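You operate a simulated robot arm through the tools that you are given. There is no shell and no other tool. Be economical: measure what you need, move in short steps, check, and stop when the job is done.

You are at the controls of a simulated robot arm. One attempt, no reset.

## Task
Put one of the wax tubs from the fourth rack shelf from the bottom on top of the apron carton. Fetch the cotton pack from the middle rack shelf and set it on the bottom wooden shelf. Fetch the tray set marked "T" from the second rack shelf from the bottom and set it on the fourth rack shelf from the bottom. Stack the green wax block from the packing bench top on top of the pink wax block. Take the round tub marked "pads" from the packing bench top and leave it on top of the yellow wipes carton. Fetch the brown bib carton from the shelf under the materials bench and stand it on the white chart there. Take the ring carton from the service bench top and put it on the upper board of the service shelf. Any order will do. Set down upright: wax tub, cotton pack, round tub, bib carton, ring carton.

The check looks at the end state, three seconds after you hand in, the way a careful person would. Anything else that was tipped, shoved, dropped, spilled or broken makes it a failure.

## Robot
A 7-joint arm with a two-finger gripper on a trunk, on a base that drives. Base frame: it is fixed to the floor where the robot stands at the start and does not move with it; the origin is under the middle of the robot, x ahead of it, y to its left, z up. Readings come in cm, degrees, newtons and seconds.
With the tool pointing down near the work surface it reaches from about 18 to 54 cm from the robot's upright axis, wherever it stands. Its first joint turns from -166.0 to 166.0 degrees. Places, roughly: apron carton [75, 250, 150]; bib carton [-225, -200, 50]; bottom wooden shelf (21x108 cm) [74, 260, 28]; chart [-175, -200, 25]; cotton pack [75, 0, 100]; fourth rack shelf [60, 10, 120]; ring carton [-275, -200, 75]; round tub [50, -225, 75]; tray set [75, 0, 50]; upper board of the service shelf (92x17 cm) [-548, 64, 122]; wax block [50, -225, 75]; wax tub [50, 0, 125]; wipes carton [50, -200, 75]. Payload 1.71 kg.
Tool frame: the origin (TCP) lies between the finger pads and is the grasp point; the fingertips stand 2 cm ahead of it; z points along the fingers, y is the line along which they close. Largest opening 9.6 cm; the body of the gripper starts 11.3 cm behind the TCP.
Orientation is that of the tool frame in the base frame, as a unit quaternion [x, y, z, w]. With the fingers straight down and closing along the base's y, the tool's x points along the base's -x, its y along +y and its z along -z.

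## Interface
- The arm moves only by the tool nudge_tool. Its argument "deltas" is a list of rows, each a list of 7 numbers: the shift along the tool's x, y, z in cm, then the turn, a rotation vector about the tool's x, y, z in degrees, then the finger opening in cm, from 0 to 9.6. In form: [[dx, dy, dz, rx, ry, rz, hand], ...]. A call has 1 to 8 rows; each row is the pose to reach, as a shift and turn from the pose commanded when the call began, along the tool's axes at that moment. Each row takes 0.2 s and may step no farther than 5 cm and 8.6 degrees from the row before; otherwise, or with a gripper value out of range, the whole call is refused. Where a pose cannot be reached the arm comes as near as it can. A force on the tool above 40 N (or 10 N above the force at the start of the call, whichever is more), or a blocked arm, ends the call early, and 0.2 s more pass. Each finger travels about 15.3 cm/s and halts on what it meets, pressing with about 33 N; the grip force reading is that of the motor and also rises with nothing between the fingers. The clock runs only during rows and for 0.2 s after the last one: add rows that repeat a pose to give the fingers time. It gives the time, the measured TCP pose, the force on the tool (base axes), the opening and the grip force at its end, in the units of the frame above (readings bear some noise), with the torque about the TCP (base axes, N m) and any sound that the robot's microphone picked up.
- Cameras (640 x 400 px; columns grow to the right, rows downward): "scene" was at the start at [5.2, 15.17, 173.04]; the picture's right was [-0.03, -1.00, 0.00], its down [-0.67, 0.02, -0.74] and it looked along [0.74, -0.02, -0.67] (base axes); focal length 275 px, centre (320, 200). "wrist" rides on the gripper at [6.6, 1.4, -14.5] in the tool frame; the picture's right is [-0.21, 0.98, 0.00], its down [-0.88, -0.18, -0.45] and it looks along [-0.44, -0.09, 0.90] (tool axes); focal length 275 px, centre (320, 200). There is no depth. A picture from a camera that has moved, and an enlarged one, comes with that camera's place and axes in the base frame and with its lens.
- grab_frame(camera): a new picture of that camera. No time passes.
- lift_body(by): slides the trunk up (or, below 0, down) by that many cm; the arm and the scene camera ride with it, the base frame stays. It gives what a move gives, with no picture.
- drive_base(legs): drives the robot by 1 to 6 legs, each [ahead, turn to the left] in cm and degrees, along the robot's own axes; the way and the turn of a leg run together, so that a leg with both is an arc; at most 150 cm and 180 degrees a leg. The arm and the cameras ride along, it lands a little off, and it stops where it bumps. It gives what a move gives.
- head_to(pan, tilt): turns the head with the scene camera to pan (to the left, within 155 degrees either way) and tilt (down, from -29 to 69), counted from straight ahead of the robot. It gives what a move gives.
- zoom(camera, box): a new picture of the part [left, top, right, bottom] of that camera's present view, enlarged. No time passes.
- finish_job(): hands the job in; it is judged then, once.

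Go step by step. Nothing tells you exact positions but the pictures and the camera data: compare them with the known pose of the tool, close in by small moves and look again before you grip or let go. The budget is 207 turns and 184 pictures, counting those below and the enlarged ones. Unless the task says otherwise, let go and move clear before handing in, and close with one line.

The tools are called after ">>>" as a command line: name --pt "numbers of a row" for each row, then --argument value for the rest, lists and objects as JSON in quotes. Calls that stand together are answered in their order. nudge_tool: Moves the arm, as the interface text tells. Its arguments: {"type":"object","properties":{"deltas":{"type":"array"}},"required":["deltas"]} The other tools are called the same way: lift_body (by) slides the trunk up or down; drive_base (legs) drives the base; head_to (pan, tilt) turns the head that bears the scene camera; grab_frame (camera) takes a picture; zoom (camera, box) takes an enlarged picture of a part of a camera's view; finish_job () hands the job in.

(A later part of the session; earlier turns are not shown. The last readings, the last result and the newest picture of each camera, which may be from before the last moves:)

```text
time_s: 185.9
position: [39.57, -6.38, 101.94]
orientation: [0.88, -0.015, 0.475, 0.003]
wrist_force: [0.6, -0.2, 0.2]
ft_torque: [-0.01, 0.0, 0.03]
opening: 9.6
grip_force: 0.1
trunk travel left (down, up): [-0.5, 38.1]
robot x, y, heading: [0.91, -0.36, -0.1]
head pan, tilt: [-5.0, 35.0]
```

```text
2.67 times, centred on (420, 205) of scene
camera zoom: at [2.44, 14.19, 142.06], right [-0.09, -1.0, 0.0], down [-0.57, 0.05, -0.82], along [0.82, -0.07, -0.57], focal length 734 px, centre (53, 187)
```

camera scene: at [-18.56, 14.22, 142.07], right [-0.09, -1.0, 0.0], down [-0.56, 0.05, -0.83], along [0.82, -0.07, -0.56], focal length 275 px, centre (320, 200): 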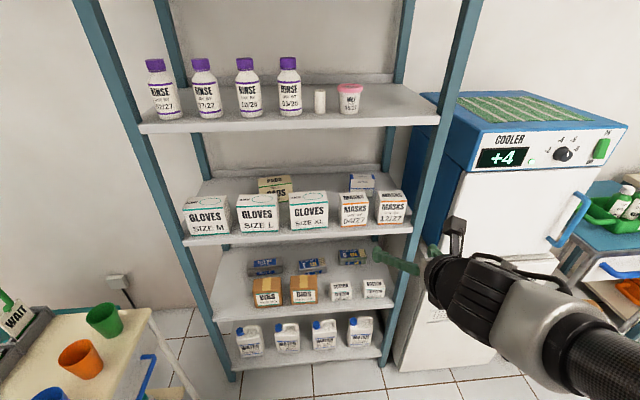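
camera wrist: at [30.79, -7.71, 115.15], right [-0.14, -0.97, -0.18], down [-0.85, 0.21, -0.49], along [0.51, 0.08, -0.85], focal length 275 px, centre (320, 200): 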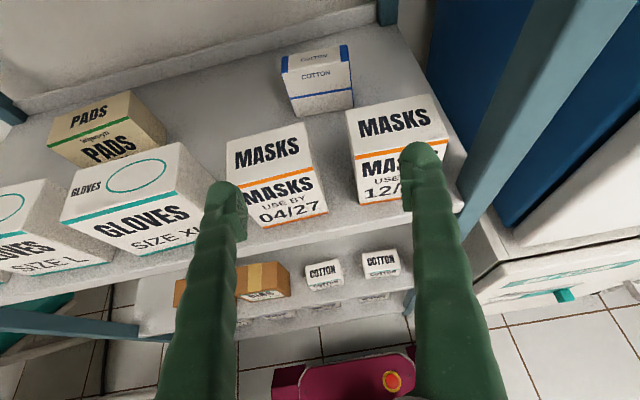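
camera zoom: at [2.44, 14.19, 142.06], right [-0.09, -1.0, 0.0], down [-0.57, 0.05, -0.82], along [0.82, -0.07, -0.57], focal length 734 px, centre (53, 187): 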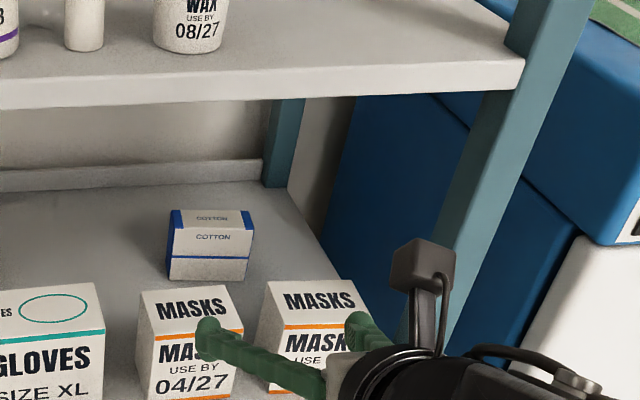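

The pack is at x 61.4–65.1, y centre -7.75, top 95, yawed about -6°; mask tops are at 96, ending at x 51.7. I'll steepen to ~42° and yaw -5°, keep z ≈ 100, and roll forward.

>>> nudge_tool --pt "0.3 0 1.1 -1.3 -2.8 0.9 9.6" --pt "0.5 0 2.2 -2.6 -5.7 1.7 9.6" --pt "0.9 0 4.4 -3.9 -8.5 2.6 9.6" --pt "0.9 0 4.4 -3.9 -8.5 2.6 9.6"

>>> drive_base --legs '[[7.5, 0]]'

>>> nudge_tool --pt "0 0 0 0 0 0 9.6" --pt "0 0 0 0 0 0 9.6" --pt "0 0 0 0 0 0 9.6" --pt "0 0 0 0 0 0 9.6" --pt "0 0 0 0 0 0 9.6" --pt "0 0 0 0 0 0 9.6" --pt "0 0 0 0 0 0 9.6" --pt "0 0 0 0 0 0 9.6"

>>> grab_frame --camera "wrist"

>>> zoom --camera "scene" --box '[300, 100, 540, 250]'

```text
time_s: 186.9
position: [45.3, -6.42, 99.57]
orientation: [0.914, -0.051, 0.401, 0.022]
wrist_force: [-2.1, 0.2, -0.8]
ft_torque: [-0.03, -0.1, -0.02]
opening: 9.64
grip_force: 0.1
trunk travel left (down, up): [-0.5, 38.1]
robot x, y, heading: [0.68, -0.38, -0.1]
head pan, tilt: [-5.0, 35.0]
```

```text
time_s: 188.0
position: [48.94, -6.81, 101.15]
orientation: [0.906, -0.054, 0.42, 0.02]
wrist_force: [-3.5, -0.6, 1.4]
ft_torque: [0.02, -0.11, 0.02]
opening: 9.59
grip_force: 0.1
trunk travel left (down, up): [-0.5, 38.1]
robot x, y, heading: [8.04, -0.27, -0.0]
head pan, tilt: [-5.0, 35.0]
```

```text
time_s: 189.8
position: [52.83, -6.72, 99.43]
orientation: [0.914, -0.053, 0.401, 0.022]
wrist_force: [0.4, -0.6, 0.5]
ft_torque: [-0.02, 0.04, 0.01]
opening: 9.58
grip_force: 0.1
trunk travel left (down, up): [-0.5, 38.1]
robot x, y, heading: [8.62, -0.16, -0.1]
head pan, tilt: [-5.0, 35.0]
```

```text
121 pictures are left
camera wrist: at [46.42, -7.51, 113.99], right [-0.25, -0.96, -0.16], down [-0.89, 0.29, -0.34], along [0.37, 0.05, -0.93], focal length 275 px, centre (320, 200)
```

wrist: 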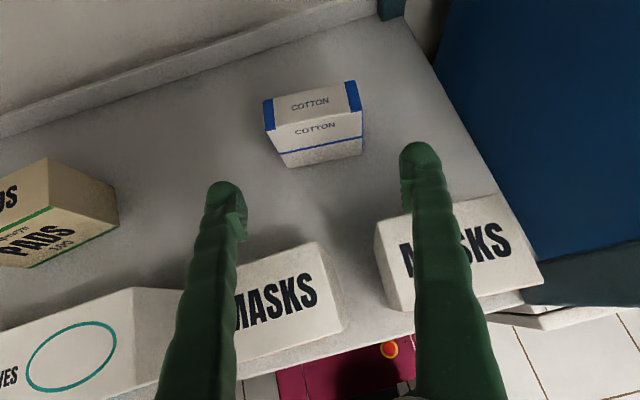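

```text
2.67 times, centred on (420, 175) of scene
camera zoom: at [13.84, 14.17, 141.97], right [-0.09, -1.0, 0.0], down [-0.59, 0.05, -0.81], along [0.8, -0.07, -0.59], focal length 734 px, centre (53, 267)
```

zoom: 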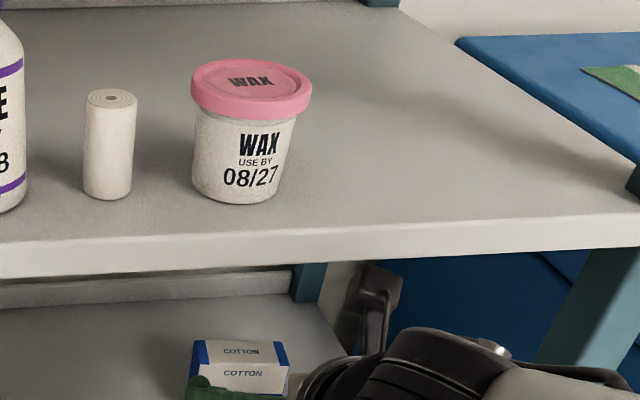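

The line to the pack runs almost along the tool axis. I'll advance 9 cm first, then re-check the alignment.

>>> nudge_tool --pt "0.2 0.02 1.5 0 0 0 9.6" --pt "0.4 0.04 3 0 0 0 9.6" --pt "0.6 0.06 4.5 0 0 0 9.6" --pt "0.7 0.08 6 0 0 0 9.6" --pt "0.8 0.1 7.5 0 0 0 9.6" --pt "0.8 0.1 7.5 0 0 0 9.6" --pt "0.8 0.1 7.5 0 0 0 9.6" --pt "0.8 0.1 7.5 0 0 0 9.6"

>>> grab_frame --camera "wrist"

```text
time_s: 191.6
position: [57.58, -7.4, 95.76]
orientation: [0.912, -0.053, 0.407, 0.019]
wrist_force: [-0.4, -0.9, 0.3]
ft_torque: [-0.01, 0.02, -0.01]
opening: 9.58
grip_force: 0.1
trunk travel left (down, up): [-0.5, 38.1]
robot x, y, heading: [8.41, -0.42, -0.5]
head pan, tilt: [-5.0, 35.0]
```

```text
119 pictures are left
camera wrist: at [50.88, -8.25, 110.14], right [-0.25, -0.96, -0.16], down [-0.89, 0.29, -0.36], along [0.39, 0.05, -0.92], focal length 275 px, centre (320, 200)
```

wrist: 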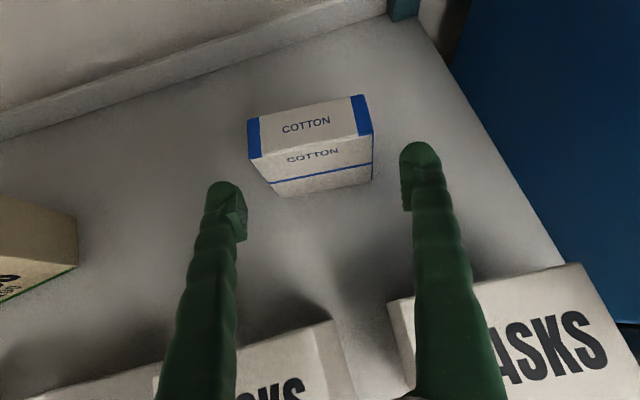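

Alignment is good. Advancing the remaining 6.6 cm along the axis, then checking before closing.

>>> nudge_tool --pt "0.1 -0.05 1.3 0 0 0 9.6" --pt "0.2 -0.1 2.6 0 0 0 9.6" --pt "0.35 -0.1 3.9 0 0 0 9.6" --pt "0.5 -0.1 5.2 0 0 0 9.6" --pt "0.65 -0.1 6.6 0 0 0 9.6" --pt "0.65 -0.1 6.6 0 0 0 9.6" --pt "0.65 -0.1 6.6 0 0 0 9.6" --pt "0.65 -0.1 6.6 0 0 0 9.6"

>>> grab_frame --camera "wrist"

```text
time_s: 193.4
position: [62.88, -7.97, 91.58]
orientation: [0.911, -0.053, 0.408, 0.02]
wrist_force: [-0.4, 0.0, 0.2]
ft_torque: [-0.01, 0.01, 0.0]
opening: 9.61
grip_force: 0.0
trunk travel left (down, up): [-0.5, 38.1]
robot x, y, heading: [8.26, -0.49, -0.2]
head pan, tilt: [-5.0, 35.0]
```

```text
118 pictures are left
camera wrist: at [56.21, -8.77, 106.1], right [-0.25, -0.96, -0.16], down [-0.89, 0.29, -0.36], along [0.39, 0.05, -0.92], focal length 275 px, centre (320, 200)
```

wrist: 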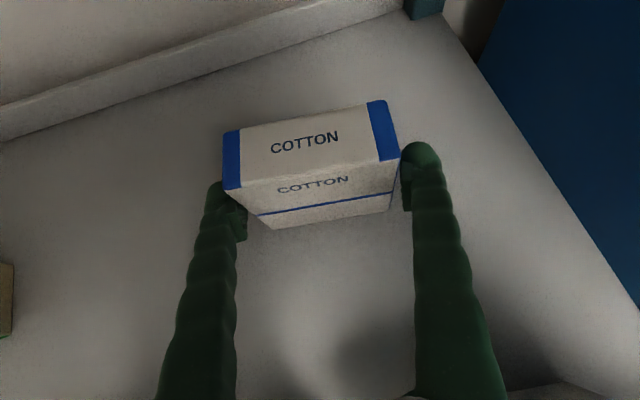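

The fingers straddle the pack without touching. Closing.

>>> nudge_tool --pt "0 0 0 0 0 0 9" --pt "0 0 0 0 0 0 8.4" --pt "0 0 0 0 0 0 7.5" --pt "0 0 0 0 0 0 6.5" --pt "0 0 0 0 0 0 6" --pt "0 0 0 0 0 0 6"

>>> grab_frame --camera "wrist"

```text
time_s: 194.8
position: [62.81, -7.99, 91.62]
orientation: [0.911, -0.053, 0.408, 0.021]
wrist_force: [-1.1, -0.1, 2.0]
ft_torque: [0.03, -0.05, 0.0]
opening: 9.18
grip_force: 32.8
trunk travel left (down, up): [-0.5, 38.1]
robot x, y, heading: [8.53, -0.45, -0.0]
head pan, tilt: [-5.0, 35.0]
```

```text
117 pictures are left
camera wrist: at [56.18, -8.77, 106.12], right [-0.25, -0.96, -0.16], down [-0.89, 0.29, -0.36], along [0.39, 0.05, -0.92], focal length 275 px, centre (320, 200)
```

wrist: 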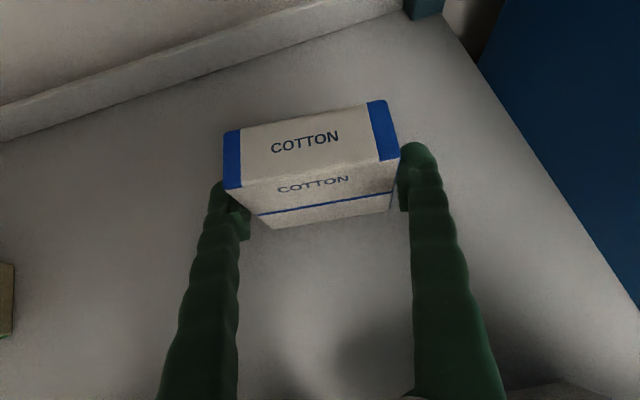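

The pack is held (9.2 cm wide). I'll lift it diagonally back and up so that it clears the masks while the wrist stays below the shelf above.

>>> nudge_tool --pt "0.75 0 -0.7 0 0 0 6" --pt "1.0 0.1 -2.5 0 0 0 6" --pt "1.2 0.2 -4.5 0 0 0 6" --pt "1.3 0.3 -6.5 0 0 0 6" --pt "1.4 0.4 -8.5 0 0 0 6" --pt "1.5 0.5 -10.2 0 0 0 6" --pt "1.6 0.6 -11.9 0 0 0 6" --pt "1.6 0.6 -11.9 0 0 0 6"

>>> grab_frame --camera "wrist"

>>> zoom --camera "scene" --box '[260, 150, 500, 300]'

```text
time_s: 196.8
position: [54.21, -7.15, 96.53]
orientation: [0.931, -0.062, 0.359, -0.017]
wrist_force: [-0.5, -0.1, -0.5]
ft_torque: [0.01, -0.03, 0.01]
opening: 9.1
grip_force: 32.7
out of reach, approached as far as the arm can: row 3, 4
trunk travel left (down, up): [-0.5, 38.1]
robot x, y, heading: [8.14, -0.28, 0.0]
head pan, tilt: [-5.0, 35.0]
stopped in row 8: the arm was blocked; the commanded pose is now the measured one
```

```text
116 pictures are left
camera wrist: at [49.13, -9.36, 111.36], right [-0.25, -0.94, -0.21], down [-0.92, 0.3, -0.24], along [0.29, 0.14, -0.95], focal length 275 px, centre (320, 200)
```

wrist: 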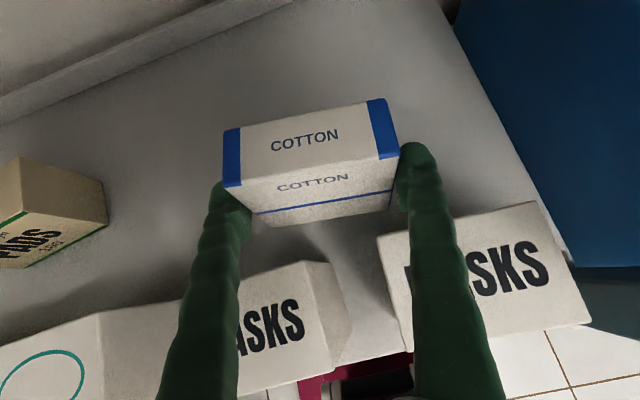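

```text
2.67 times, centred on (380, 225) of scene
camera zoom: at [13.38, 15.17, 141.99], right [0.03, -1.0, 0.0], down [-0.59, -0.01, -0.81], along [0.81, 0.02, -0.59], focal length 734 px, centre (160, 133)
```

zoom: 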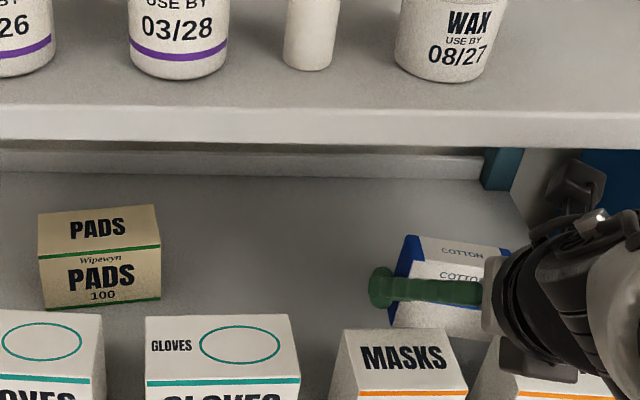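

The arm got cramped (the body looks pressed near the head) and pitched to 48°. I'll ease the pitch back while raising a little, and see how it responds.

>>> nudge_tool --pt "0.4 0 -0.2 0 2 0 6" --pt "0.8 0 -0.4 0 4 0 6" --pt "1.2 0 -0.6 0 6 0 6" --pt "1.6 0 -0.8 0 8 0 6" --pt "1.6 0 -0.8 0 8 0 6" --pt "1.6 0 -0.8 0 8 0 6"

>>> grab_frame --camera "scene"

```text
time_s: 198.2
position: [54.58, -7.75, 99.68]
orientation: [0.895, -0.061, 0.441, 0.001]
wrist_force: [-0.7, 0.3, -1.0]
ft_torque: [0.0, 0.0, -0.02]
opening: 9.07
grip_force: 33.0
trunk travel left (down, up): [-0.5, 38.1]
robot x, y, heading: [8.5, -0.44, -0.1]
head pan, tilt: [-5.0, 35.0]
```

```text
114 pictures are left
camera scene: at [13.41, 14.17, 141.98], right [-0.09, -1.0, 0.0], down [-0.58, 0.05, -0.81], along [0.81, -0.07, -0.59], focal length 275 px, centre (320, 200)
```

scene: 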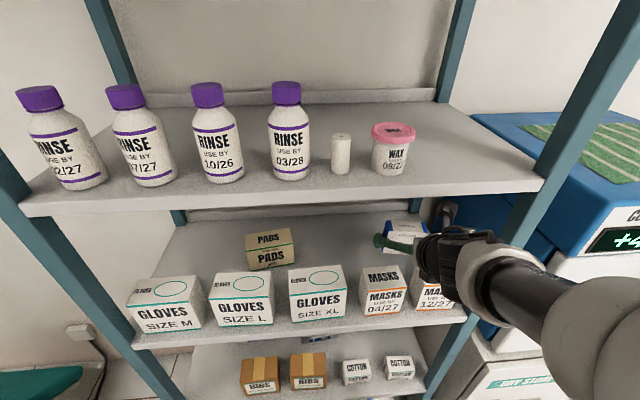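

That freed the arm: TCP at z 99.7, pitch 37°. I'll flatten the pitch to about 25° and raise the trunk 3 cm to gain clearance over the masks, then check.

>>> nudge_tool --pt "0 0 0 0 3 0 6" --pt "0 0 0 0 6 0 6" --pt "0 0 0 0 9 0 6" --pt "0 0 0 0 12 0 6" --pt "0 0 0 0 12 0 6"

>>> lift_body --by 3.0

>>> nudge_tool --pt "0 0 0 0 0 0 6" --pt "0 0 0 0 0 0 6" --pt "0 0 0 0 0 0 6" --pt "0 0 0 0 0 0 6" --pt "0 0 0 0 0 0 6" --pt "0 0 0 0 0 0 6"

>>> zoom --camera "scene" --box '[330, 130, 530, 255]'

>>> grab_frame --camera "wrist"

```text
time_s: 199.6
position: [55.2, -2.58, 99.65]
orientation: [0.849, -0.016, 0.527, -0.035]
wrist_force: [-0.1, -0.3, 0.1]
ft_torque: [-0.01, 0.0, -0.02]
opening: 9.01
grip_force: 33.1
out of reach, approached as far as the arm can: row 2, 4, 5
trunk travel left (down, up): [-0.5, 38.1]
robot x, y, heading: [8.29, -0.52, -0.1]
head pan, tilt: [-5.0, 35.0]
stopped in row 5: the arm was blocked; the commanded pose is now the measured one
```

```text
time_s: 200.3
position: [55.34, -2.44, 102.7]
orientation: [0.849, -0.013, 0.527, -0.036]
wrist_force: [-0.1, 0.1, -1.0]
ft_torque: [0.01, 0.01, 0.0]
opening: 9.01
grip_force: 32.9
trunk travel left (down, up): [-3.5, 35.1]
robot x, y, heading: [8.22, -0.48, -0.1]
head pan, tilt: [-5.0, 35.0]
```

```text
time_s: 201.7
position: [55.45, -2.34, 102.84]
orientation: [0.849, -0.012, 0.527, -0.037]
wrist_force: [0.2, -0.1, -0.5]
ft_torque: [0.0, 0.01, -0.01]
opening: 8.98
grip_force: 32.9
trunk travel left (down, up): [-3.5, 35.1]
robot x, y, heading: [8.47, -0.61, -0.2]
head pan, tilt: [-5.0, 35.0]
```

```text
3.20 times, centred on (430, 192) of scene
camera zoom: at [13.46, 14.23, 144.88], right [-0.08, -1.0, 0.0], down [-0.58, 0.05, -0.81], along [0.81, -0.07, -0.59], focal length 881 px, centre (-32, 224)
```

zoom: 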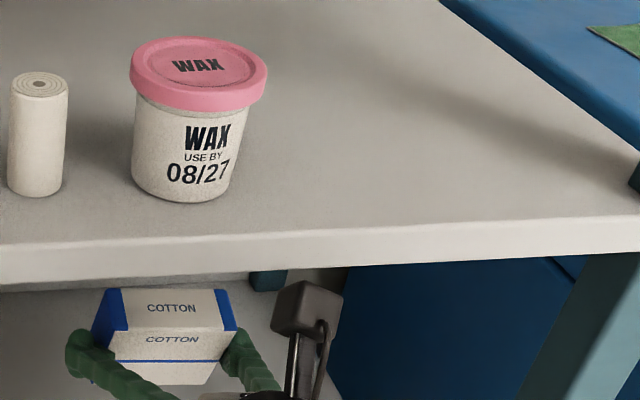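

```text
112 pictures are left
camera wrist: at [45.28, -4.9, 114.76], right [-0.07, -0.96, -0.26], down [-0.79, 0.21, -0.58], along [0.61, 0.16, -0.78], focal length 275 px, centre (320, 200)
```

wrist: 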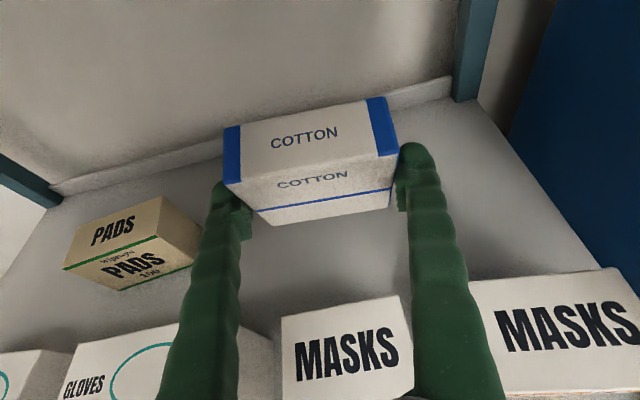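

Clearances look fine (pack bottom ≈ 98.4, masks 96; camera under the shelf). Backing straight out.

>>> drive_base --legs '[[-30, 0]]'

>>> grab_frame --camera "scene"

>>> grab_frame --camera "wrist"

```text
time_s: 203.9
position: [26.23, -3.44, 101.85]
orientation: [0.853, -0.025, 0.52, -0.025]
wrist_force: [-0.5, 0.1, -1.1]
ft_torque: [0.02, -0.13, -0.03]
opening: 8.93
grip_force: 32.9
trunk travel left (down, up): [-3.5, 35.1]
robot x, y, heading: [-21.85, -0.34, -0.0]
head pan, tilt: [-5.0, 35.0]
```

```text
111 pictures are left
camera scene: at [-16.35, 14.27, 144.87], right [-0.1, -1.0, 0.0], down [-0.59, 0.06, -0.81], along [0.8, -0.08, -0.59], focal length 275 px, centre (320, 200)
```

scene: 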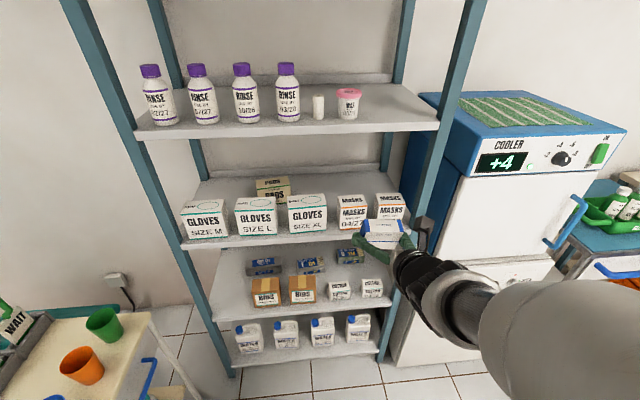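

```text
110 pictures are left
camera wrist: at [16.28, -5.69, 114.1], right [-0.11, -0.96, -0.25], down [-0.79, 0.24, -0.56], along [0.6, 0.14, -0.79], focal length 275 px, centre (320, 200)
```

wrist: 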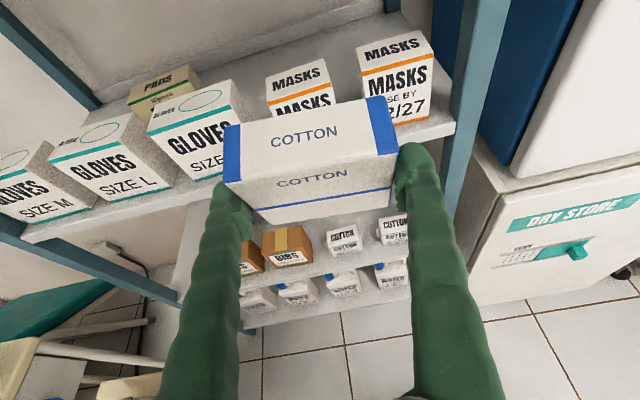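

Out cleanly with the pack. Driving the same way round to the wooden shelf.

>>> drive_base --legs '[[-105, 0], [0, 90], [150, 0], [90, 0], [0, -72], [95, 0]]'

>>> drive_base --legs '[[0, -18]]'

>>> head_to --pan 0 --tilt 45

>>> grab_frame --camera "scene"

>>> grab_frame --camera "wrist"

```text
time_s: 235.0
position: [35.02, 274.48, 102.41]
orientation: [0.852, 0.081, 0.509, -0.093]
wrist_force: [-0.8, -0.4, -0.7]
ft_torque: [-0.01, 0.0, -0.02]
opening: 8.35
grip_force: 32.9
trunk travel left (down, up): [-3.5, 35.1]
robot x, y, heading: [-11.42, 266.4, 13.5]
head pan, tilt: [-5.0, 35.0]
```

```text
time_s: 236.5
position: [34.6, 260.26, 103.93]
orientation: [0.845, -0.048, 0.533, -0.013]
wrist_force: [0.5, 2.8, 0.9]
ft_torque: [-0.11, 0.17, -0.25]
opening: 8.34
grip_force: 33.2
trunk travel left (down, up): [-3.5, 35.1]
robot x, y, heading: [-11.1, 266.33, -4.8]
head pan, tilt: [-5.0, 35.0]
```

```text
time_s: 237.2
position: [33.97, 260.25, 105.41]
orientation: [0.836, -0.046, 0.547, -0.013]
wrist_force: [-0.9, -0.2, 0.0]
ft_torque: [-0.01, -0.02, 0.02]
opening: 8.36
grip_force: 33.0
trunk travel left (down, up): [-3.5, 35.1]
robot x, y, heading: [-10.79, 266.36, -4.9]
head pan, tilt: [0.0, 45.0]
```

```text
109 pictures are left
camera scene: at [-5.73, 280.47, 143.42], right [-0.17, -0.99, 0.0], down [-0.71, 0.12, -0.7], along [0.69, -0.12, -0.72], focal length 275 px, centre (320, 200)
```

scene: 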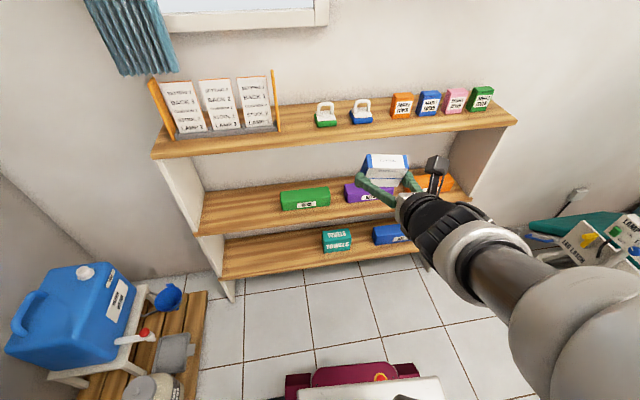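

```text
108 pictures are left
camera wrist: at [23.15, 258.59, 117.11], right [-0.14, -0.96, -0.26], down [-0.74, 0.28, -0.61], along [0.65, 0.11, -0.75], focal length 275 px, centre (320, 200)
```

wrist: 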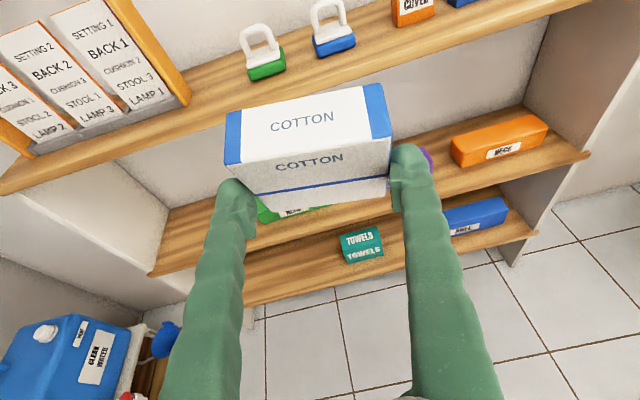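

The pack is still held. I'll lower here in free space (x ≈ 34, ahead of the base), restoring the gripped orientation so that the pack is upright.

>>> lift_body --by -3.4

>>> nudge_tool --pt "-3.66 0.28 1.6 -0.55 -2.2 -0.2 6" --pt "-7.3 0.56 3.2 -1.1 -4.4 -0.4 6" --pt "-11 0.84 4.8 -1.65 -6.7 -0.6 6" --pt "-14.6 1.1 6.4 -2.2 -8.9 -0.8 6" --pt "-18.3 1.4 8 -2.75 -11.1 -1 6" --pt "-22 1.7 9.6 -3.3 -13.3 -1.2 6" --pt "-25.6 2 11.2 -3.85 -15.6 -1.4 6" --pt "-29.3 2.24 12.8 -4.4 -17.8 -1.6 6"

>>> nudge_tool --pt "-2.98 0 2.67 0 0 0 6" --pt "-5.96 0 5.34 0 0 0 6" --pt "-8.94 0 8 0 0 0 6" --pt "-11.9 0 10.7 0 0 0 6" --pt "-14.9 0 13.3 0 0 0 6" --pt "-17.9 0 16 0 0 0 6" --pt "-20.9 0 18.7 0 0 0 6" --pt "-20.9 0 18.7 0 0 0 6"

>>> grab_frame --camera "scene"

>>> grab_frame --camera "wrist"

```text
time_s: 238.0
position: [34.01, 260.12, 102.18]
orientation: [0.836, -0.045, 0.547, -0.014]
wrist_force: [-0.1, -0.8, -0.8]
ft_torque: [0.02, 0.0, 0.0]
opening: 8.33
grip_force: 32.7
trunk travel left (down, up): [-0.1, 38.5]
robot x, y, heading: [-11.55, 266.3, -4.7]
head pan, tilt: [0.0, 45.0]
```

```text
time_s: 239.8
position: [37.95, 260.19, 68.82]
orientation: [0.915, -0.053, 0.4, 0.019]
wrist_force: [-0.1, -0.9, -0.2]
ft_torque: [-0.02, -0.05, 0.02]
opening: 8.3
grip_force: 33.0
out of reach, approached as far as the arm can: row 1, 2, 3, 4, 5, 6, 7, 8
trunk travel left (down, up): [-0.1, 38.5]
robot x, y, heading: [-11.37, 266.11, -4.8]
head pan, tilt: [0.0, 45.0]
```

```text
time_s: 241.6
position: [37.69, 260.25, 40.53]
orientation: [0.915, -0.053, 0.401, 0.019]
wrist_force: [0.0, 0.6, -0.4]
ft_torque: [-0.04, 0.01, 0.0]
opening: 8.29
grip_force: 33.0
trunk travel left (down, up): [-0.1, 38.5]
robot x, y, heading: [-11.13, 266.27, -4.6]
head pan, tilt: [0.0, 45.0]
```

```text
107 pictures are left
camera scene: at [-5.59, 281.16, 140.14], right [-0.08, -1.0, 0.0], down [-0.72, 0.06, -0.7], along [0.69, -0.06, -0.72], focal length 275 px, centre (320, 200)
```

scene: 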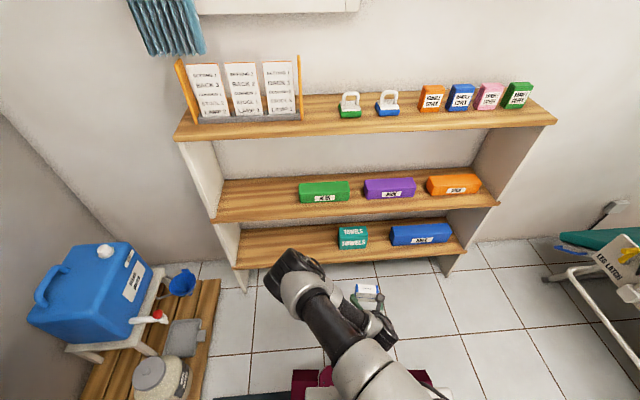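

```text
106 pictures are left
camera wrist: at [31.25, 259.27, 55.03], right [-0.25, -0.96, -0.16], down [-0.89, 0.29, -0.34], along [0.37, 0.06, -0.93], focal length 275 px, centre (320, 200)
```

wrist: 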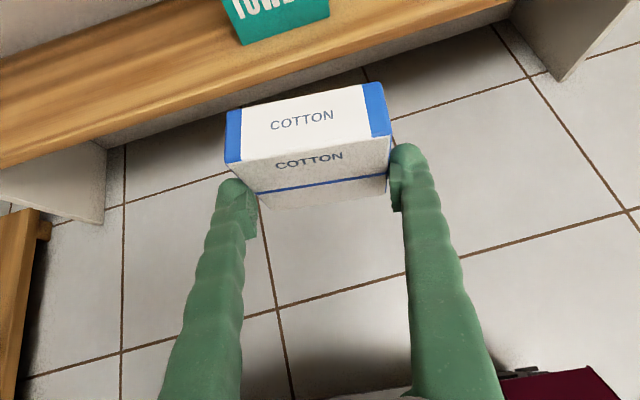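

The arm reaches low. I need about 16 cm more to the left for the free stretch of the bottom shelf, so I'll shift the base diagonally, square up, then check.

>>> drive_base --legs '[[0, 32], [19, 0], [0, -27.4]]'

>>> nudge_tool --pt "-0.5 0 1 0 0 0 6" --pt "-1 0 2 0 0 0 6" --pt "-1.8 0 2.5 0 0 0 6" --pt "-2.5 0 3 0 0 0 6" --pt "-2.5 0 3 0 0 0 6" --pt "-2.5 0 3 0 0 0 6" --pt "-2.5 0 3 0 0 0 6"

>>> grab_frame --camera "scene"

>>> grab_frame --camera "wrist"

```text
time_s: 246.7
position: [55.21, 272.36, 40.51]
orientation: [0.915, -0.021, 0.402, 0.005]
wrist_force: [0.3, -0.7, -0.9]
ft_torque: [0.0, 0.0, -0.03]
opening: 8.28
grip_force: 33.1
trunk travel left (down, up): [-0.1, 38.5]
robot x, y, heading: [6.14, 274.91, -1.2]
head pan, tilt: [0.0, 45.0]
```

```text
time_s: 248.3
position: [55.1, 272.3, 37.53]
orientation: [0.913, -0.022, 0.408, 0.005]
wrist_force: [-0.6, 0.0, -1.2]
ft_torque: [0.02, 0.0, -0.01]
opening: 8.3
grip_force: 32.7
trunk travel left (down, up): [-0.1, 38.5]
robot x, y, heading: [6.02, 275.43, -0.9]
head pan, tilt: [0.0, 45.0]
```

```text
105 pictures are left
camera scene: at [10.58, 290.51, 140.14], right [-0.02, -1.0, 0.0], down [-0.72, 0.01, -0.7], along [0.7, -0.01, -0.72], focal length 275 px, centre (320, 200)
```

scene: 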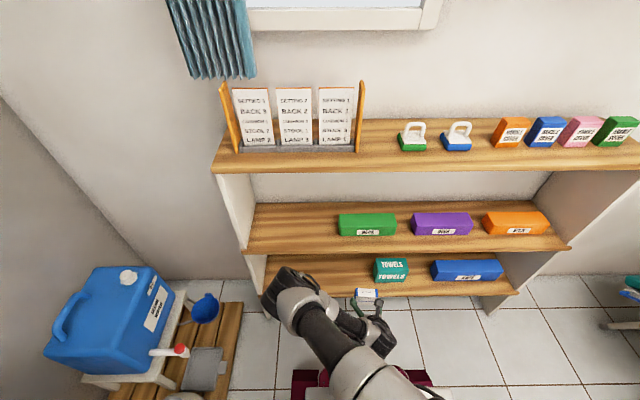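

```text
104 pictures are left
camera wrist: at [48.56, 271.0, 51.92], right [-0.18, -0.97, -0.16], down [-0.91, 0.23, -0.35], along [0.38, 0.08, -0.92], focal length 275 px, centre (320, 200)
```

wrist: 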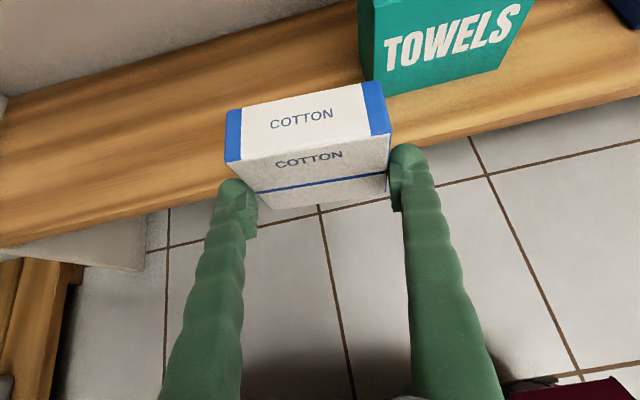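

The target spot is about (71, 277.5); towels begin at y ≈ 265. I'll extend the arm forward and left first to keep the elbow back.

>>> nudge_tool --pt "0.6 -1.1 1 0 0 0 6" --pt "1.2 -2.2 2 0 0 0 6" --pt "1.7 -3.3 3 0 0 0 6" --pt "2.3 -4.4 4.1 0 0 0 6" --pt "2.9 -5.5 5.1 0 0 0 6" --pt "3.4 -5.5 6.1 0 0 0 6" --pt "3.4 -5.5 6.1 0 0 0 6"

>>> grab_frame --camera "scene"

>>> grab_frame --camera "wrist"

```text
time_s: 249.9
position: [62.3, 277.36, 35.93]
orientation: [0.913, -0.022, 0.407, 0.007]
wrist_force: [0.3, 0.8, -0.5]
ft_torque: [-0.02, 0.0, -0.01]
opening: 8.27
grip_force: 32.8
trunk travel left (down, up): [-0.1, 38.5]
robot x, y, heading: [5.92, 275.13, -1.0]
head pan, tilt: [0.0, 45.0]
```

```text
103 pictures are left
camera scene: at [10.58, 290.51, 140.14], right [-0.02, -1.0, 0.0], down [-0.72, 0.01, -0.7], along [0.7, -0.01, -0.72], focal length 275 px, centre (320, 200)
```

scene: 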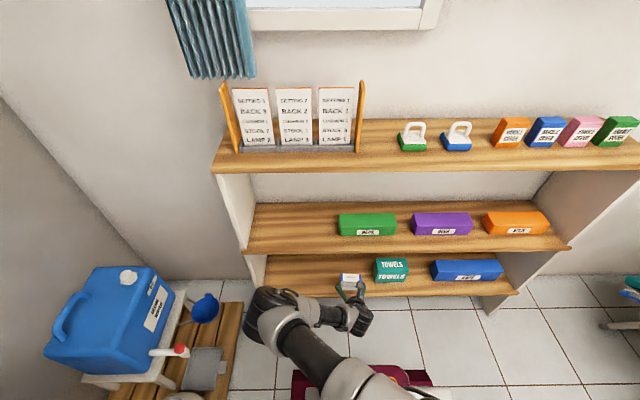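

```text
102 pictures are left
camera wrist: at [55.63, 276.12, 50.36], right [-0.18, -0.97, -0.16], down [-0.91, 0.23, -0.35], along [0.38, 0.08, -0.92], focal length 275 px, centre (320, 200)
```

wrist: 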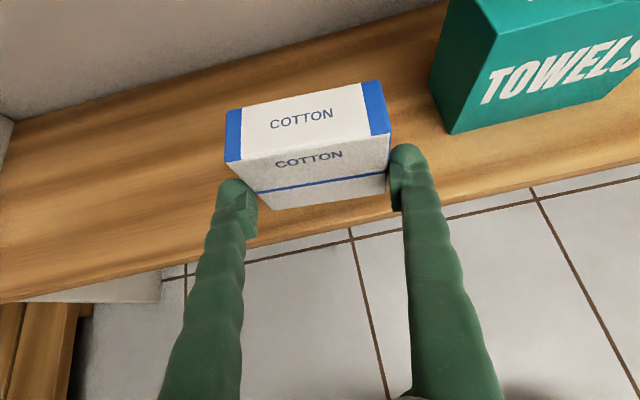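

Good alignment. I'll extend 6 cm more and down 2 cm over the board.

>>> nudge_tool --pt "0.8 0 1.5 0 0 0 6" --pt "1.6 0 2.9 0 0 0 6" --pt "2.1 0 4.4 0 0 0 6" --pt "2.5 0 5.8 0 0 0 6" --pt "2.5 0 5.8 0 0 0 6" --pt "2.5 0 5.8 0 0 0 6"

>>> zoom --camera "scene" --box '[220, 230, 460, 380]'

>>> grab_frame --camera "wrist"

```text
time_s: 251.3
position: [68.27, 277.25, 34.03]
orientation: [0.913, -0.022, 0.408, 0.005]
wrist_force: [0.1, 0.8, -0.9]
ft_torque: [0.03, -0.02, 0.0]
opening: 8.26
grip_force: 33.1
trunk travel left (down, up): [-0.1, 38.5]
robot x, y, heading: [5.75, 274.97, -0.8]
head pan, tilt: [0.0, 45.0]
```

```text
2.67 times, centred on (340, 305) of scene
camera zoom: at [10.58, 290.51, 140.14], right [-0.02, -1.0, 0.0], down [-0.72, 0.01, -0.7], along [0.7, -0.01, -0.72], focal length 734 px, centre (267, -80)
```

zoom: 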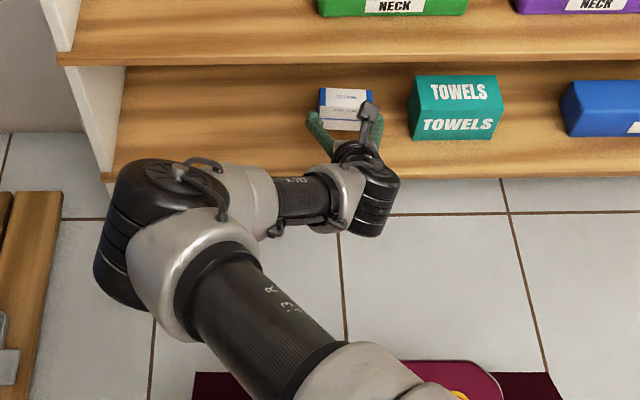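

```text
100 pictures are left
camera wrist: at [61.7, 275.92, 48.45], right [-0.18, -0.97, -0.16], down [-0.91, 0.23, -0.35], along [0.38, 0.08, -0.92], focal length 275 px, centre (320, 200)
```

wrist: 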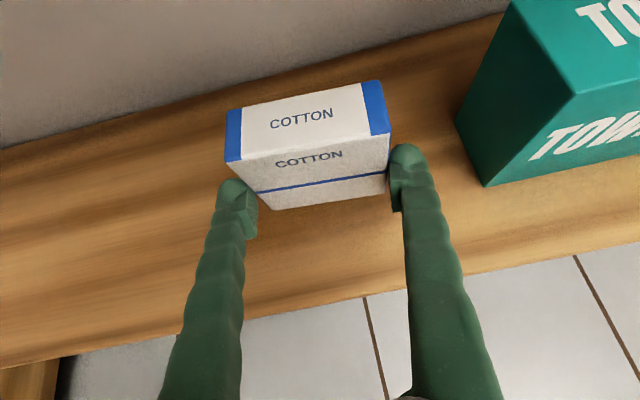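

The pack is over the board with room around it. Lowering gently to contact.

>>> nudge_tool --pt "-0.4 0 0.36 0 0 0 6" --pt "-0.8 0 0.7 0 0 0 6" --pt "-1.2 0 1.05 0 0 0 6" --pt "-1.5 0 1.33 0 0 0 6" --pt "-1.8 0 1.6 0 0 0 6" --pt "-2.0 0 1.8 0 0 0 6" --pt "-2.0 0 1.8 0 0 0 6"

>>> grab_frame --camera "wrist"

```text
time_s: 252.9
position: [68.38, 277.17, 31.47]
orientation: [0.912, -0.023, 0.41, 0.006]
wrist_force: [-3.7, -7.9, 26.7]
ft_torque: [-0.04, -0.47, -0.22]
opening: 8.27
grip_force: 33.0
trunk travel left (down, up): [-0.1, 38.5]
robot x, y, heading: [6.05, 275.1, -0.9]
head pan, tilt: [0.0, 45.0]
```

```text
99 pictures are left
camera wrist: at [61.63, 275.91, 45.83], right [-0.18, -0.97, -0.16], down [-0.9, 0.23, -0.36], along [0.39, 0.08, -0.92], focal length 275 px, centre (320, 200)
```

wrist: 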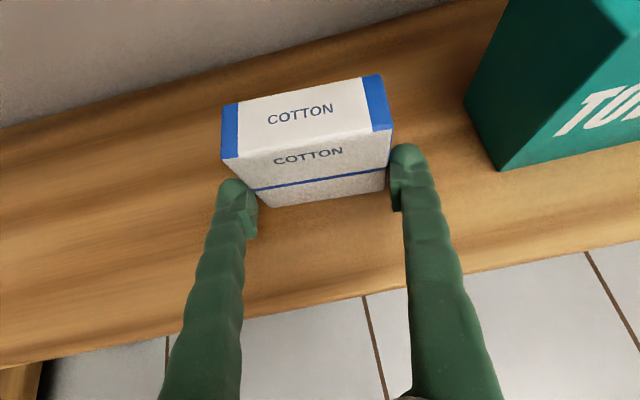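

Contact is made. I'll ease up slightly, open, and withdraw along the tool axis.

>>> nudge_tool --pt "0.3 0 -0.26 0 0 0 6" --pt "0.3 0 -0.26 0 0 0 8.6" --pt "0.3 0 -0.26 0 0 0 9.2" --pt "0.3 0 -0.26 0 0 0 9.6" --pt "0.3 0 -0.26 0 0 0 9.6"

>>> nudge_tool --pt "0 0 -1.5 0 0 0 9.6" --pt "0 0 -3 0 0 0 9.6" --pt "0 0 -5 0 0 0 9.6" --pt "0 0 -7.5 0 0 0 9.6" --pt "0 0 -10 0 0 0 9.6"

>>> grab_frame --camera "wrist"

```text
time_s: 254.1
position: [68.15, 277.28, 31.61]
orientation: [0.913, -0.021, 0.408, 0.005]
wrist_force: [0.6, -0.9, 0.3]
ft_torque: [0.01, 0.01, 0.01]
opening: 9.6
grip_force: 0.0
trunk travel left (down, up): [-0.1, 38.5]
robot x, y, heading: [6.53, 275.16, -0.7]
head pan, tilt: [0.0, 45.0]
```

```text
time_s: 255.3
position: [60.66, 277.66, 38.4]
orientation: [0.913, -0.02, 0.408, 0.004]
wrist_force: [0.5, -1.3, -0.2]
ft_torque: [-0.01, -0.02, -0.03]
opening: 9.6
grip_force: 0.0
trunk travel left (down, up): [-0.1, 38.5]
robot x, y, heading: [6.06, 275.52, -0.7]
head pan, tilt: [0.0, 45.0]
```

```text
98 pictures are left
camera wrist: at [54.11, 276.31, 52.79], right [-0.18, -0.97, -0.16], down [-0.91, 0.23, -0.35], along [0.38, 0.08, -0.92], focal length 275 px, centre (320, 200)
```

wrist: 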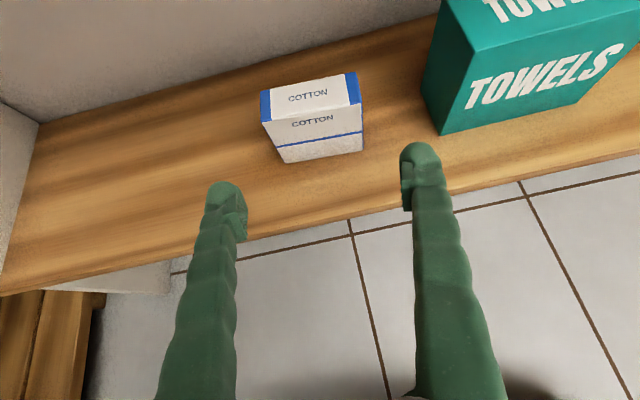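

The cotton pack stands upright on the bottom wooden shelf. Backing away, raising the arm, and returning to the rack for tray set T.

>>> drive_base --legs '[[-45, 0]]'

>>> nudge_tool --pt "3 0 -3.5 0 0 0 4" --pt "6 0 -7 0 0 0 2" --pt "9 0 -10.5 0 0 0 0" --pt "12 0 -14 0 0 0 0" --pt "15 0 -17.5 0 0 0 0" --pt "18 0 -21 0 0 0 0" --pt "21 0 -24 0 0 0 0"

>>> drive_base --legs '[[-90, -1], [0, -89], [150, 0], [116, 0], [0, 90]]'

```text
time_s: 258.2
position: [14.68, 277.6, 38.39]
orientation: [0.913, -0.033, 0.407, 0.01]
wrist_force: [0.4, -0.4, -0.3]
ft_torque: [0.0, 0.04, -0.01]
opening: 9.57
grip_force: 0.0
trunk travel left (down, up): [-0.1, 38.5]
robot x, y, heading: [-40.23, 276.33, -2.1]
head pan, tilt: [0.0, 45.0]
```

```text
time_s: 259.8
position: [10.19, 277.67, 70.8]
orientation: [0.91, -0.032, 0.414, 0.01]
wrist_force: [0.4, 0.8, 0.5]
ft_torque: [-0.01, 0.01, 0.01]
opening: 0.01
grip_force: 29.8
out of reach, approached as far as the arm can: row 7
trunk travel left (down, up): [-0.1, 38.5]
robot x, y, heading: [-39.96, 276.31, -2.1]
head pan, tilt: [0.0, 45.0]
```

```text
time_s: 287.1
position: [-87.99, 20.1, 70.64]
orientation: [0.909, -0.034, 0.415, 0.011]
wrist_force: [0.5, -0.6, -0.5]
ft_torque: [-0.02, -0.01, 0.0]
opening: 0.0
grip_force: 29.8
trunk travel left (down, up): [-0.1, 38.5]
robot x, y, heading: [-138.35, 18.71, -2.4]
head pan, tilt: [0.0, 45.0]
```

Driving toward the rack, lining up with the gap in front of tray T.

>>> drive_base --legs '[[0, -6], [104, 0], [0, 8.4]]'

>>> head_to --pan -5 --tilt 40

>>> nudge_tool --pt "0 0 0 0 -4 0 0" --pt "0 0 0 0 -8 0 0" --pt "0 0 0 0 -8 0 0" --pt "0 0 0 0 -8 0 0" --pt "0 0 0 0 -8 0 0"

>>> grab_frame --camera "wrist"

>>> zoom --camera "scene" --box '[200, 170, 440, 320]'

```text
time_s: 294.2
position: [15.03, 8.44, 71.34]
orientation: [0.91, -0.011, 0.414, 0.002]
wrist_force: [0.0, 0.1, -0.4]
ft_torque: [0.01, -0.01, 0.06]
opening: 0.0
grip_force: 29.0
trunk travel left (down, up): [-0.1, 38.5]
robot x, y, heading: [-35.33, 3.93, 0.9]
head pan, tilt: [0.0, 45.0]
```

```text
time_s: 294.8
position: [15.33, 9.58, 72.27]
orientation: [0.904, 0.003, 0.428, -0.008]
wrist_force: [-0.3, 0.8, 1.5]
ft_torque: [0.02, 0.02, 0.02]
opening: 0.0
grip_force: 29.8
trunk travel left (down, up): [-0.1, 38.5]
robot x, y, heading: [-35.18, 4.34, 0.7]
head pan, tilt: [-5.0, 40.0]
```

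```text
time_s: 296.0
position: [13.8, 8.3, 72.05]
orientation: [0.934, -0.011, 0.356, 0.001]
wrist_force: [0.3, 0.3, 0.0]
ft_torque: [0.01, -0.01, 0.01]
opening: 0.0
grip_force: 29.4
out of reach, approached as far as the arm can: row 1
trunk travel left (down, up): [-0.1, 38.5]
robot x, y, heading: [-35.12, 3.98, 0.8]
head pan, tilt: [-5.0, 40.0]
```

```text
97 pictures are left
camera wrist: at [8.97, 6.87, 87.09], right [-0.18, -0.97, -0.14], down [-0.95, 0.21, -0.25], along [0.28, 0.09, -0.96], focal length 275 px, centre (320, 200)
```

wrist: 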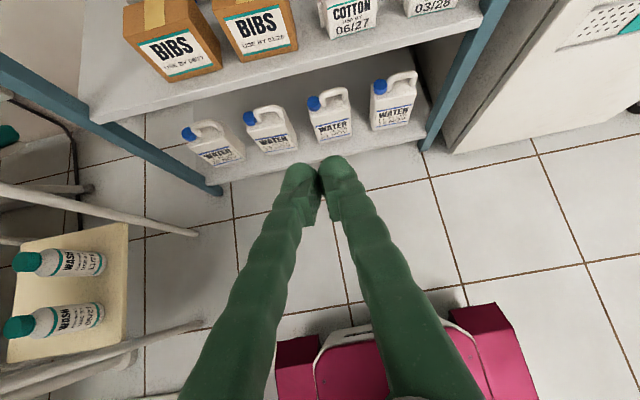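

```text
2.67 times, centred on (320, 245) of scene
camera zoom: at [-30.57, 18.77, 140.86], right [-0.07, -1.0, 0.0], down [-0.65, 0.05, -0.76], along [0.75, -0.06, -0.66], focal length 734 px, centre (320, 80)
```

zoom: 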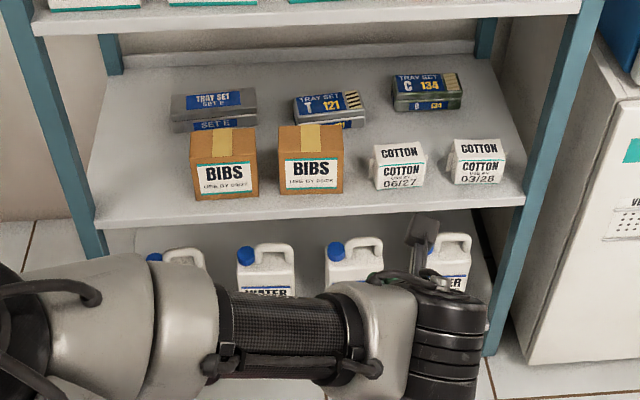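

The tray's right end is at y ≈ 4.4, front face x ≈ 55. I'll enter above the gap between bibs and cotton with closed fingers.

>>> nudge_tool --pt "-1.8 0.8 2 0 0 0 0" --pt "-3.6 1.6 4 0 0 0 0" --pt "-5.3 2.6 6 0 0 0 0" --pt "-5.3 2.6 6 0 0 0 0"

>>> drive_base --legs '[[31, -0.8]]'

>>> nudge_tool --pt "0 0 0 0 0 0 0" --pt "0 0 0 0 0 0 0" --pt "0 0 0 0 0 0 0" --pt "0 0 0 0 0 0 0" --pt "0 0 0 0 0 0 0" --pt "0 0 0 0 0 0 0"

>>> grab_frame --camera "wrist"

```text
time_s: 297.0
position: [13.83, 5.88, 63.77]
orientation: [0.934, -0.011, 0.357, 0.002]
wrist_force: [-0.5, 0.6, -0.4]
ft_torque: [-0.01, 0.01, -0.01]
opening: 0.0
grip_force: 29.8
trunk travel left (down, up): [-0.1, 38.5]
robot x, y, heading: [-34.98, 3.76, 0.8]
head pan, tilt: [-5.0, 40.0]
```

```text
time_s: 299.2
position: [44.11, 5.54, 63.91]
orientation: [0.934, -0.015, 0.358, 0.003]
wrist_force: [0.5, -0.3, -0.7]
ft_torque: [0.0, -0.02, 0.02]
opening: 0.0
grip_force: 29.6
trunk travel left (down, up): [-0.1, 38.5]
robot x, y, heading: [-4.81, 4.07, 0.1]
head pan, tilt: [-5.0, 40.0]
```

```text
time_s: 300.6
position: [43.29, 5.57, 64.67]
orientation: [0.931, -0.015, 0.365, 0.003]
wrist_force: [0.6, 0.8, -0.4]
ft_torque: [0.0, 0.05, -0.01]
opening: 0.0
grip_force: 29.7
trunk travel left (down, up): [-0.1, 38.5]
robot x, y, heading: [-4.84, 4.26, 0.4]
head pan, tilt: [-5.0, 40.0]
```

```text
95 pictures are left
camera wrist: at [38.11, 4.23, 79.64], right [-0.18, -0.97, -0.14], down [-0.94, 0.22, -0.27], along [0.29, 0.09, -0.95], focal length 275 px, centre (320, 200)
```

wrist: 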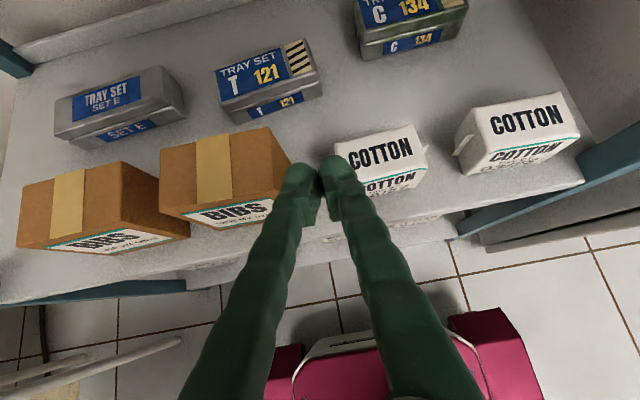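

I can see tray T well from here. I'll enlarge it to measure its length precisely.

>>> zoom --camera "wrist" --box '[190, 15, 350, 135]'

```text
3.33 times, centred on (270, 75) of wrist
camera zoom: at [38.11, 4.23, 79.64], right [-0.18, -0.97, -0.14], down [-0.94, 0.22, -0.27], along [0.29, 0.09, -0.95], focal length 918 px, centre (487, 617)
```

zoom: 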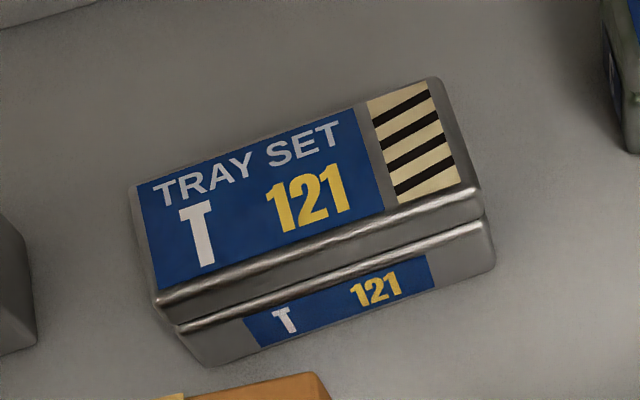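

The scale is ambiguous because the shelf height is uncertain (50–54). I'll go into the gap and touch the shelf gently with the closed fingertips to fix its height.

>>> nudge_tool --pt "0.7 -0.6 2.5 0 0 0 0" --pt "1.4 -1.2 5 0 0 0 0" --pt "2 -1.7 7.4 0 0 0 0" --pt "2 -1.7 7.4 0 0 0 0"

>>> grab_frame --camera "wrist"

```text
time_s: 301.6
position: [49.63, 7.0, 60.78]
orientation: [0.931, -0.016, 0.364, 0.004]
wrist_force: [1.0, 0.2, -0.4]
ft_torque: [0.02, 0.0, 0.01]
opening: 0.0
grip_force: 29.0
trunk travel left (down, up): [-0.1, 38.5]
robot x, y, heading: [-4.5, 4.42, 0.2]
head pan, tilt: [-5.0, 40.0]
```

```text
93 pictures are left
camera wrist: at [44.47, 5.6, 75.61], right [-0.18, -0.97, -0.14], down [-0.94, 0.22, -0.27], along [0.29, 0.09, -0.95], focal length 275 px, centre (320, 200)
```

wrist: 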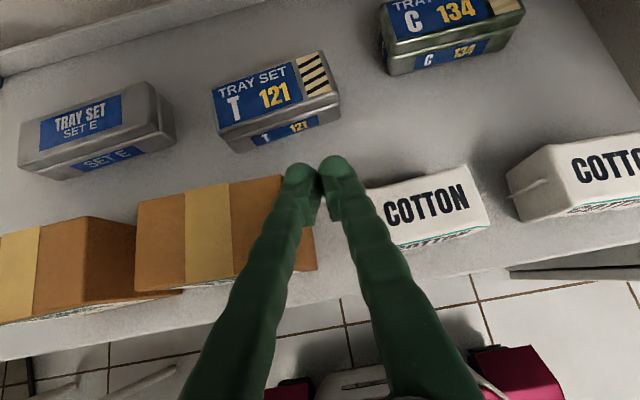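

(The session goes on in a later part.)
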